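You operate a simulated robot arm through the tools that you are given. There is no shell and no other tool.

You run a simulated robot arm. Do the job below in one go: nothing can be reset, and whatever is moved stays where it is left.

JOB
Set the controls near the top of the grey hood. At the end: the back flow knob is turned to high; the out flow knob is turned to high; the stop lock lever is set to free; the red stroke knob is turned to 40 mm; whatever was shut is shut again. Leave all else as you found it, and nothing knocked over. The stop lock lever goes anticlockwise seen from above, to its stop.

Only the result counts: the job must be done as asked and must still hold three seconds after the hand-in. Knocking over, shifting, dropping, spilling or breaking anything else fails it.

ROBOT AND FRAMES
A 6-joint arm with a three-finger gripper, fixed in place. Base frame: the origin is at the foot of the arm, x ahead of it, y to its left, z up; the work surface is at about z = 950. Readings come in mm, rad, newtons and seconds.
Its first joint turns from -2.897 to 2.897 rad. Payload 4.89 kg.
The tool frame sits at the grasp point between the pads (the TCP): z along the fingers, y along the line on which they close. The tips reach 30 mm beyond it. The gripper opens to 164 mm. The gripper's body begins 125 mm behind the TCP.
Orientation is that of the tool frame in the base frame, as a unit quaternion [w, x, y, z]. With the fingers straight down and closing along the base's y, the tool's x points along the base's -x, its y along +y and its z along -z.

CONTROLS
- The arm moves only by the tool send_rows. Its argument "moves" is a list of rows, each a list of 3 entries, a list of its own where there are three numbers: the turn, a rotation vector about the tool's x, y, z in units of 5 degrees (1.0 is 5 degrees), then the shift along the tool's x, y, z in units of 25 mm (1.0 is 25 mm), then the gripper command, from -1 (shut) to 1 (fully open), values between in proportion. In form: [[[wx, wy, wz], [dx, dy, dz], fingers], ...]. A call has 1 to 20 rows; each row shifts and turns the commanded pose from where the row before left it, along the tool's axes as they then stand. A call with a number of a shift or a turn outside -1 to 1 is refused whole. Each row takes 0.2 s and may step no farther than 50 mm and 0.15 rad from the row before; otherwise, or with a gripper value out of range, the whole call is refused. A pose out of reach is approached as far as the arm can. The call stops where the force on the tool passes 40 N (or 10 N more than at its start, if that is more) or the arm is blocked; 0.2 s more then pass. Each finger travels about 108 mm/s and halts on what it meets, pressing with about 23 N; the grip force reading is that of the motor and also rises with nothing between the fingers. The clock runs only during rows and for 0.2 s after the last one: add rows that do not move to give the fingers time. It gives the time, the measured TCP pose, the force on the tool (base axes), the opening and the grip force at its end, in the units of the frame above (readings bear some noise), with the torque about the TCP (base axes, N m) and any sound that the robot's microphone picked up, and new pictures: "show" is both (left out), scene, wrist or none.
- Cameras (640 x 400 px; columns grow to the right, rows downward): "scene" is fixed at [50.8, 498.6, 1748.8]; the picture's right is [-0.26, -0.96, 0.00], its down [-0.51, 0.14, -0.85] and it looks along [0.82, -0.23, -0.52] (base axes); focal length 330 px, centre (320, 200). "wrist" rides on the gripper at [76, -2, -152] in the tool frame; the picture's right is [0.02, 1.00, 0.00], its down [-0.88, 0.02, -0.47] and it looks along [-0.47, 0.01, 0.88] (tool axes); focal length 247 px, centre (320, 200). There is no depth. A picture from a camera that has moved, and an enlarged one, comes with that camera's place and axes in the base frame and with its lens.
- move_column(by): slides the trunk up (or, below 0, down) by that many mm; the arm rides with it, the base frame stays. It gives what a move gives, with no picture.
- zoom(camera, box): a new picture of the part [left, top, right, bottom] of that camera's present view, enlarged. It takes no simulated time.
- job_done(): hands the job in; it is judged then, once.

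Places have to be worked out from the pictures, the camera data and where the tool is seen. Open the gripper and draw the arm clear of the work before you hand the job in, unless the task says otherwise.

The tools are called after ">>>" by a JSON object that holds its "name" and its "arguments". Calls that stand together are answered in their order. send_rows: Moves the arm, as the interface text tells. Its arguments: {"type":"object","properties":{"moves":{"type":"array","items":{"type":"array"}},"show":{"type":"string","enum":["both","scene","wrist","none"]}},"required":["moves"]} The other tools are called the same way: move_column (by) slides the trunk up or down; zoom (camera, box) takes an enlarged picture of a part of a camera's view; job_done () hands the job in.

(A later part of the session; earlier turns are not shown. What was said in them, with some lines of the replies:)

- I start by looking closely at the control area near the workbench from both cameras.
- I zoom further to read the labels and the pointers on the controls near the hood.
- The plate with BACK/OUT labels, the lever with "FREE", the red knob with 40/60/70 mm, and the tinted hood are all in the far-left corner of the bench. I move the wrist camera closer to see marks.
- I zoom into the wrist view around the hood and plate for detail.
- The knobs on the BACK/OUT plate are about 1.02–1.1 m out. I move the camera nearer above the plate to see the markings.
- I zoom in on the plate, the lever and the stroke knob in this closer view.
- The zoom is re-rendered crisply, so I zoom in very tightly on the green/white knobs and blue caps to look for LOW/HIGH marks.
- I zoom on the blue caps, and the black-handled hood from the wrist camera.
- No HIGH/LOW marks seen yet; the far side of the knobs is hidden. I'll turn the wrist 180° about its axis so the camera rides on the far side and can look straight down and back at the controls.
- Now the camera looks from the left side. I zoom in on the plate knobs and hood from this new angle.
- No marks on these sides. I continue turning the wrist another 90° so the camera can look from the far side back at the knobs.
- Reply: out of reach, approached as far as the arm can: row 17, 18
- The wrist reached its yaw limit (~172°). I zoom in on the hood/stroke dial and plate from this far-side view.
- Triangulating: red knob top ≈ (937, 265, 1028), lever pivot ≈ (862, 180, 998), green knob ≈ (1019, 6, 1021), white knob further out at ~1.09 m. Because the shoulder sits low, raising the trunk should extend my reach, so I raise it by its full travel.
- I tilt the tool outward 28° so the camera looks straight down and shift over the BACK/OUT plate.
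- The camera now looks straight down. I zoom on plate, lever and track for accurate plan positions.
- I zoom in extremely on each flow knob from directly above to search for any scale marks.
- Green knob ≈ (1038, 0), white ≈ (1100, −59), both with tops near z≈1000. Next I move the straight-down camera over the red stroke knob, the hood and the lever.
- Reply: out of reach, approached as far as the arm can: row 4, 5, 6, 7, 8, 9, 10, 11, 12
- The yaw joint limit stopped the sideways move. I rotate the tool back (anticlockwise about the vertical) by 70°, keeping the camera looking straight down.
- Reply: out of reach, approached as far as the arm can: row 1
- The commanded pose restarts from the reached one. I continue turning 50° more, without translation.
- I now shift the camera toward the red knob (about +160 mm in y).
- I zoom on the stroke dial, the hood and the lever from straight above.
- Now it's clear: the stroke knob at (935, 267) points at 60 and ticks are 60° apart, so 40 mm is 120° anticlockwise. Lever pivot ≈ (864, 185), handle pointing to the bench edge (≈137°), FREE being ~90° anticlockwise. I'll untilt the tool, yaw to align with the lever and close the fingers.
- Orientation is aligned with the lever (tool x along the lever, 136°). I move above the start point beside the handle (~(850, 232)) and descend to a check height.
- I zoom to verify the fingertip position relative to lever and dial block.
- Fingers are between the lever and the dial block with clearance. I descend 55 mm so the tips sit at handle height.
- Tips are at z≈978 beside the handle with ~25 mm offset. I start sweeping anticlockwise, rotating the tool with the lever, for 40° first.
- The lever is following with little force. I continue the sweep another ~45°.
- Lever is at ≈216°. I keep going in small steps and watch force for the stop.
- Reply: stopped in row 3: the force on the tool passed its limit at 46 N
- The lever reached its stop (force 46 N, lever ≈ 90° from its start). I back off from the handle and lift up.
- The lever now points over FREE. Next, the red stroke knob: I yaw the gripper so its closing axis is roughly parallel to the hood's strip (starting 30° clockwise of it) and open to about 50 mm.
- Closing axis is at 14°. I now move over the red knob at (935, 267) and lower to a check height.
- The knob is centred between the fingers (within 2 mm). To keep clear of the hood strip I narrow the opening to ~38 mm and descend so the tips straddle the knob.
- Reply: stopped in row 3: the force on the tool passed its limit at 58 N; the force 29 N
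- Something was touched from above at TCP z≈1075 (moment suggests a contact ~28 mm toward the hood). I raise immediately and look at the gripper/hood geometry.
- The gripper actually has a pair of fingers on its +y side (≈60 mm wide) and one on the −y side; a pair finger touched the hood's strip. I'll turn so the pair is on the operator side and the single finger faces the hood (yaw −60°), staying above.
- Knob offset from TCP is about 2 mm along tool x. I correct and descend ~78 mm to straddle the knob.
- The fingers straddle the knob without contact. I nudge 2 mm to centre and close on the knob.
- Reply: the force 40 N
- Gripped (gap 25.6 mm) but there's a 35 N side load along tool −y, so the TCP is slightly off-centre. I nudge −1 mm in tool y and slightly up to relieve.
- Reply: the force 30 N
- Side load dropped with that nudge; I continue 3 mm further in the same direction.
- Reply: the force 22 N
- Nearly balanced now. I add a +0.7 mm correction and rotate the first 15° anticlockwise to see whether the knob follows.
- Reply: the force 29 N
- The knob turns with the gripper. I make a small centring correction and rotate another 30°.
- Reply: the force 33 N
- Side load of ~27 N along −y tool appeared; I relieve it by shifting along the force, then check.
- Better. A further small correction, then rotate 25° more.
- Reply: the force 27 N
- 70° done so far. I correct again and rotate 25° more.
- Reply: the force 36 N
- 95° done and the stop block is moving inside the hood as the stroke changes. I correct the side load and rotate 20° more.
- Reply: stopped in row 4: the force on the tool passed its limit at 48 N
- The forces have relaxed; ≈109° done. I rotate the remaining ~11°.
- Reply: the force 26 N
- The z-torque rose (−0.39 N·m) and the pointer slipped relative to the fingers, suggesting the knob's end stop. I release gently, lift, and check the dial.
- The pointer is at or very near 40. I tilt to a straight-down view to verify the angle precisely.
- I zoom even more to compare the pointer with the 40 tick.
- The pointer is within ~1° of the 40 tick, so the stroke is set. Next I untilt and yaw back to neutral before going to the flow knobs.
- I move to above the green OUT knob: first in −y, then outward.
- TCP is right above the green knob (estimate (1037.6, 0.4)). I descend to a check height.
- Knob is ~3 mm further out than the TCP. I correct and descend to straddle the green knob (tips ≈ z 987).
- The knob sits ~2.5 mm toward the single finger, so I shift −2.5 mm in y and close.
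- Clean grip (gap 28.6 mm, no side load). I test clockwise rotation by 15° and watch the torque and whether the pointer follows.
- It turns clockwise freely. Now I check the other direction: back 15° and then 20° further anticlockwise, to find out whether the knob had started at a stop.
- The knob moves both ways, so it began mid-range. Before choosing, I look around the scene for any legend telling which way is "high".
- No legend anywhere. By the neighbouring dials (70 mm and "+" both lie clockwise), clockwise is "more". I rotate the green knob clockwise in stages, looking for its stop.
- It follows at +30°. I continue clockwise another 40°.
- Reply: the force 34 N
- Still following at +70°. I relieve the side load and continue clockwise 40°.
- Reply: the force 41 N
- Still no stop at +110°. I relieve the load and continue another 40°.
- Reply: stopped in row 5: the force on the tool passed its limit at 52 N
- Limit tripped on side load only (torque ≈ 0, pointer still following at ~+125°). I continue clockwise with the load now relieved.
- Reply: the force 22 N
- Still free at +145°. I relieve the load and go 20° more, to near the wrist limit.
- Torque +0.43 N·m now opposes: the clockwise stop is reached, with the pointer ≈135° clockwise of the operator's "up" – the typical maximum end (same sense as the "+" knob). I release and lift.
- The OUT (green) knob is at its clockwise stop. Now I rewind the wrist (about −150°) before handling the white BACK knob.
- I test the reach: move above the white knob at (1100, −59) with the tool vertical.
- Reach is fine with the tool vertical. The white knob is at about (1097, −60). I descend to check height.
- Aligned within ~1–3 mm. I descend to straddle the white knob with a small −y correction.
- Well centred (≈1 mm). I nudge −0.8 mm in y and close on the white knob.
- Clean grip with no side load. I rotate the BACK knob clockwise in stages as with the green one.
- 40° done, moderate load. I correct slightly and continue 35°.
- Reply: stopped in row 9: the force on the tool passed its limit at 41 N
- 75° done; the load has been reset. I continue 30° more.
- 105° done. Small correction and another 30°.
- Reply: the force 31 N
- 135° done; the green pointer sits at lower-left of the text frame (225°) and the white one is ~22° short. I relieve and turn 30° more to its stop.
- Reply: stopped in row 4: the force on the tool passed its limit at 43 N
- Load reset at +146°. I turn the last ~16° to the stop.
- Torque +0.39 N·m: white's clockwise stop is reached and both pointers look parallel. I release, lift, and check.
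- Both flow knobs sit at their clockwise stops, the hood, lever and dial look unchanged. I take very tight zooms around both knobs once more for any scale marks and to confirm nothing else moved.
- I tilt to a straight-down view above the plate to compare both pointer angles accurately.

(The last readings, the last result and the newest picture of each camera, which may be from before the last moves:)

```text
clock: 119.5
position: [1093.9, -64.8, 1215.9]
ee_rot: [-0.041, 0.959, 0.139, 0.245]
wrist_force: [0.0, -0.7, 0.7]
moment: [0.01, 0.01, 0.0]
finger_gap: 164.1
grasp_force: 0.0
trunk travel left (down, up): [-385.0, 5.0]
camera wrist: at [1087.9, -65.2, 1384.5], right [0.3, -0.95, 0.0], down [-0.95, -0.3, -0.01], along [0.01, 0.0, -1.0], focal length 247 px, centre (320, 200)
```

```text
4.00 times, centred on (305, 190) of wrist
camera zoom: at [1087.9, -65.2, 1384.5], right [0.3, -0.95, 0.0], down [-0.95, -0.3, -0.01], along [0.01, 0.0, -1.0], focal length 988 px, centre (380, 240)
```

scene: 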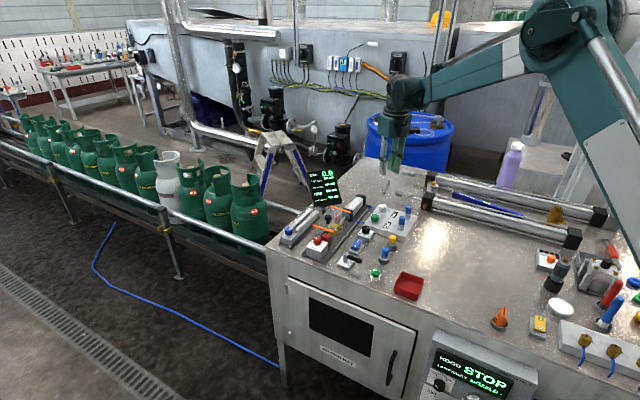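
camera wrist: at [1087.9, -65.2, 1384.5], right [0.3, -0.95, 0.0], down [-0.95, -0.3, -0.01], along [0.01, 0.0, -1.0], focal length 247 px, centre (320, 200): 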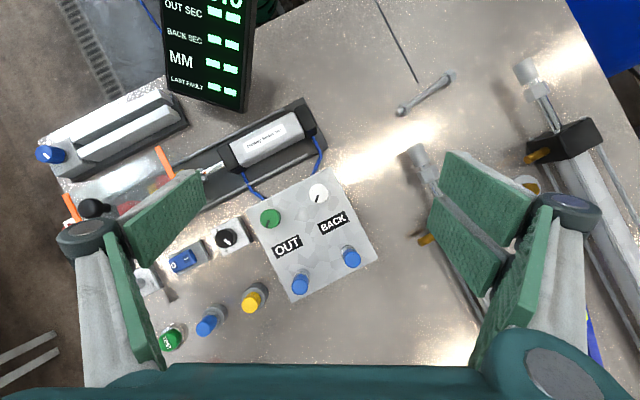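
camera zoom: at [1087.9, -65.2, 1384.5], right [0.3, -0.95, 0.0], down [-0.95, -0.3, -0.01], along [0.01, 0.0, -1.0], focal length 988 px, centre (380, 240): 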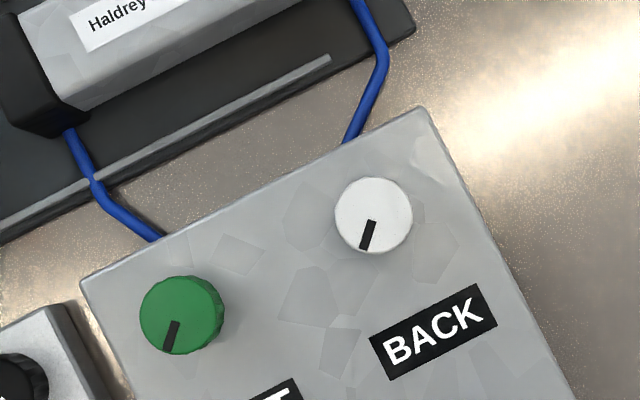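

I zoom on each pointer for angle comparison.

>>> {"name": "zoom", "arguments": {"camera": "wrist", "box": [255, 203, 285, 233]}}

>>> {"name": "zoom", "arguments": {"camera": "wrist", "box": [303, 178, 333, 208]}}

```text
13.33 times, centred on (270, 218) of wrist
camera zoom: at [1087.9, -65.2, 1384.5], right [0.3, -0.95, 0.0], down [-0.95, -0.3, -0.01], along [0.01, 0.0, -1.0], focal length 3293 px, centre (987, -40)
```

zoom: 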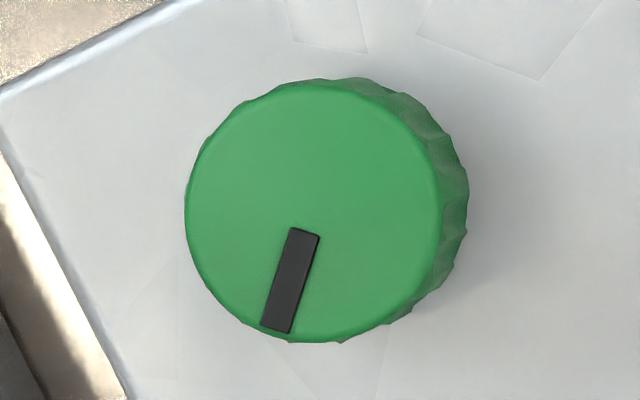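

```text
13.33 times, centred on (318, 193) of wrist
camera zoom: at [1087.9, -65.2, 1384.5], right [0.3, -0.95, 0.0], down [-0.95, -0.3, -0.01], along [0.01, 0.0, -1.0], focal length 3293 px, centre (347, 293)
```

zoom: 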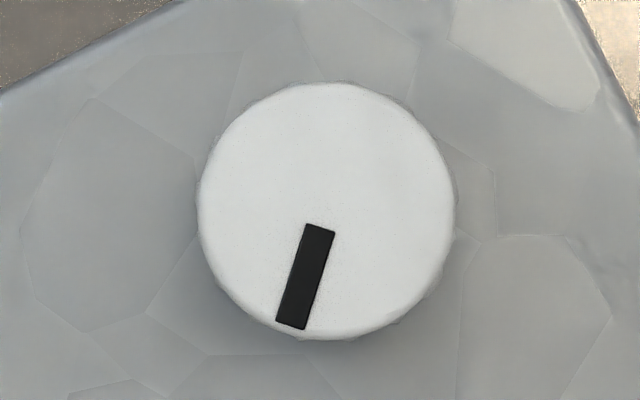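

Both pointers are parallel, exactly at the +135° end stop. All four controls are set; I untilt and draw the arm back and up, clear of the work, with the gripper open.

>>> {"name": "send_rows", "arguments": {"moves": [[[0, -0.93, 0], [0, 0, -0.3], 1], [[0, -0.93, 0], [0, 0, -0.3], 1], [[0, -0.93, 0], [0, 0, -0.3], 1], [[0, -0.93, 0], [0, 0, -0.3], 1], [[0, -0.93, 0], [0, 0, -0.3], 1], [[0, -0.93, 0], [0, 0, -0.3], 1], [[0, 0, 0], [-0.914, -0.336, -0.29], 1], [[0, 0, 0], [-0.914, -0.336, -0.29], 1], [[0, 0, 0], [-0.914, -0.336, -0.29], 1], [[0, 0, 0], [-0.914, -0.336, -0.29], 1], [[0, 0, 0], [-0.914, -0.336, -0.29], 1], [[0, 0, 0], [-0.914, -0.336, -0.29], 1], [[0, 0, 0], [-0.914, -0.336, -0.29], 1], [[0, 0, 0], [-0.914, -0.336, -0.29], 1], [[0, 0, 0], [-0.914, -0.336, -0.29], 1], [[0, 0, 0], [-0.914, -0.336, -0.29], 1], [[0, 0, 0], [-0.914, -0.336, -0.29], 1], [[0, 0, 0], [-0.914, -0.336, -0.29], 1], [[0, 0, 0], [0, 0, 0], 1]], "show": "both"}}

>>> {"name": "zoom", "arguments": {"camera": "scene", "box": [260, 160, 440, 300]}}

>>> {"name": "zoom", "arguments": {"camera": "scene", "box": [300, 190, 360, 260]}}

```text
clock: 123.5
position: [787.7, -50.7, 1344.3]
ee_rot: [-0.006, 0.989, 0.145, 0.007]
wrist_force: [-1.1, 0.9, 0.3]
moment: [-0.02, -0.17, 0.01]
finger_gap: 164.1
grasp_force: 0.0
trunk travel left (down, up): [-385.0, 5.0]
camera wrist: at [857.5, -28.6, 1495.3], right [0.31, -0.95, -0.01], down [-0.84, -0.28, 0.46], along [-0.44, -0.13, -0.89], focal length 247 px, centre (320, 200)
```

scene: 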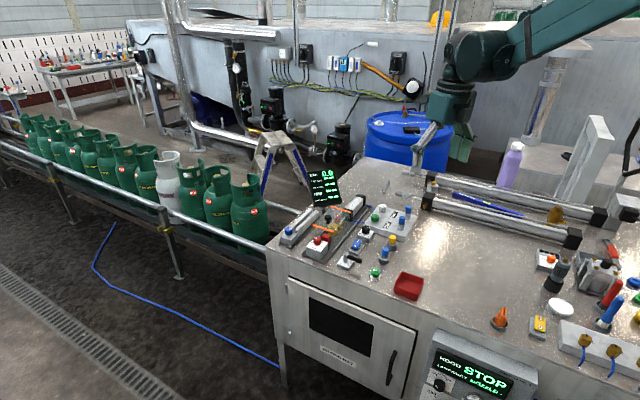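
wrist: 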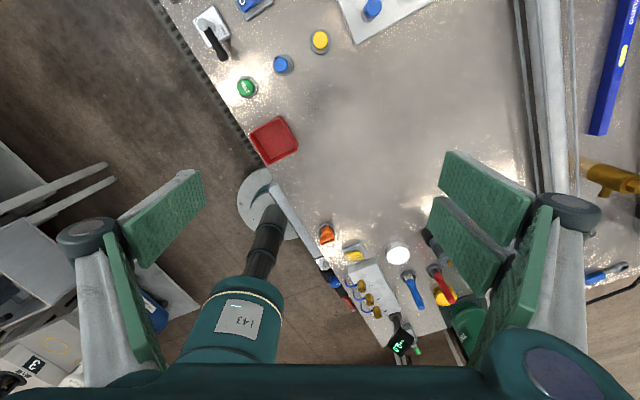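

```text
2.86 times, centred on (350, 230) of scene
camera zoom: at [50.8, 498.6, 1748.8], right [-0.26, -0.96, 0.0], down [-0.51, 0.14, -0.85], along [0.82, -0.23, -0.52], focal length 942 px, centre (234, 114)
```

zoom: 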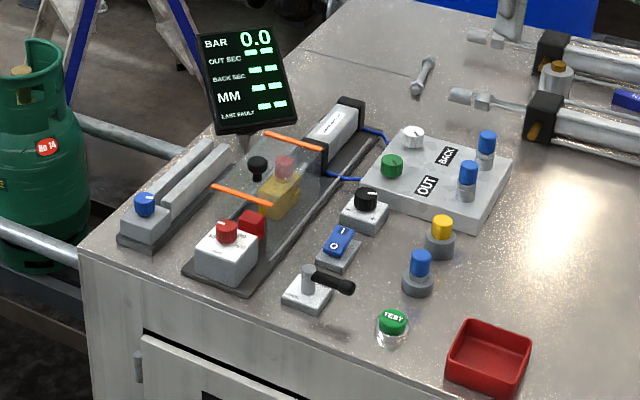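

```text
5.71 times, centred on (330, 225) of scene
camera zoom: at [50.8, 498.6, 1748.8], right [-0.26, -0.96, 0.0], down [-0.51, 0.14, -0.85], along [0.82, -0.23, -0.52], focal length 1885 px, centre (263, 57)
```

zoom: 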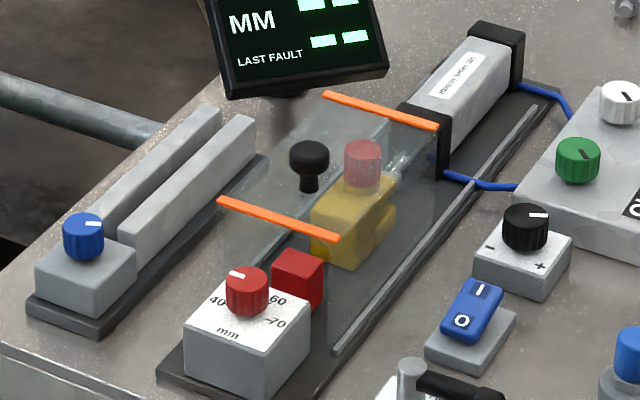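

All four controls read as asked: OUT and BACK knobs are at the clockwise stop, the lever is on FREE and the stroke is at 40. The hood is still shut, everything else looks untouched, and the arm is clear with the gripper open. One assumption remains: the flow knobs carry no high/low marks, so I took clockwise as high, matching every labelled dial here. I hand the job in.

>>> {"name": "job_done", "arguments": {}}

```text
The job is handed in.
```

I set all four controls and handed the job in. One of them rests on an assumption: nothing on or near the flow knobs shows which way is high.

| Control | Where it is now |
|---|---|
| Back flow knob (white, beside BACK) | Turned clockwise to its stop |
| Out flow knob (green, beside OUT) | Turned clockwise to its stop |
| Stop lock lever | Pushed anticlockwise to its stop, over FREE |
| Red stroke knob | Pointer on the 40 mm tick, within about 1° |

- **Flow direction:** I took clockwise as high because the marked dials beside them, the stroke dial and the "−/+" knob, increase that way. Both knobs turn freely both ways and started partway along, so their starting position gave no clue. If high is actually anticlockwise, both flow knobs are set the wrong way.
- **Hood:** It did not need opening and is still shut. While I was lining up on the stroke knob, a finger pressed down on its near orange strip with a peak of 58 N. In the pictures afterwards the hood had not moved and showed no damage.
- **Everything else:** The last pictures show nothing else moved or knocked over. The arm is drawn back with the gripper open. I left the trunk 185 mm higher than at the start, where I had raised it for reach.
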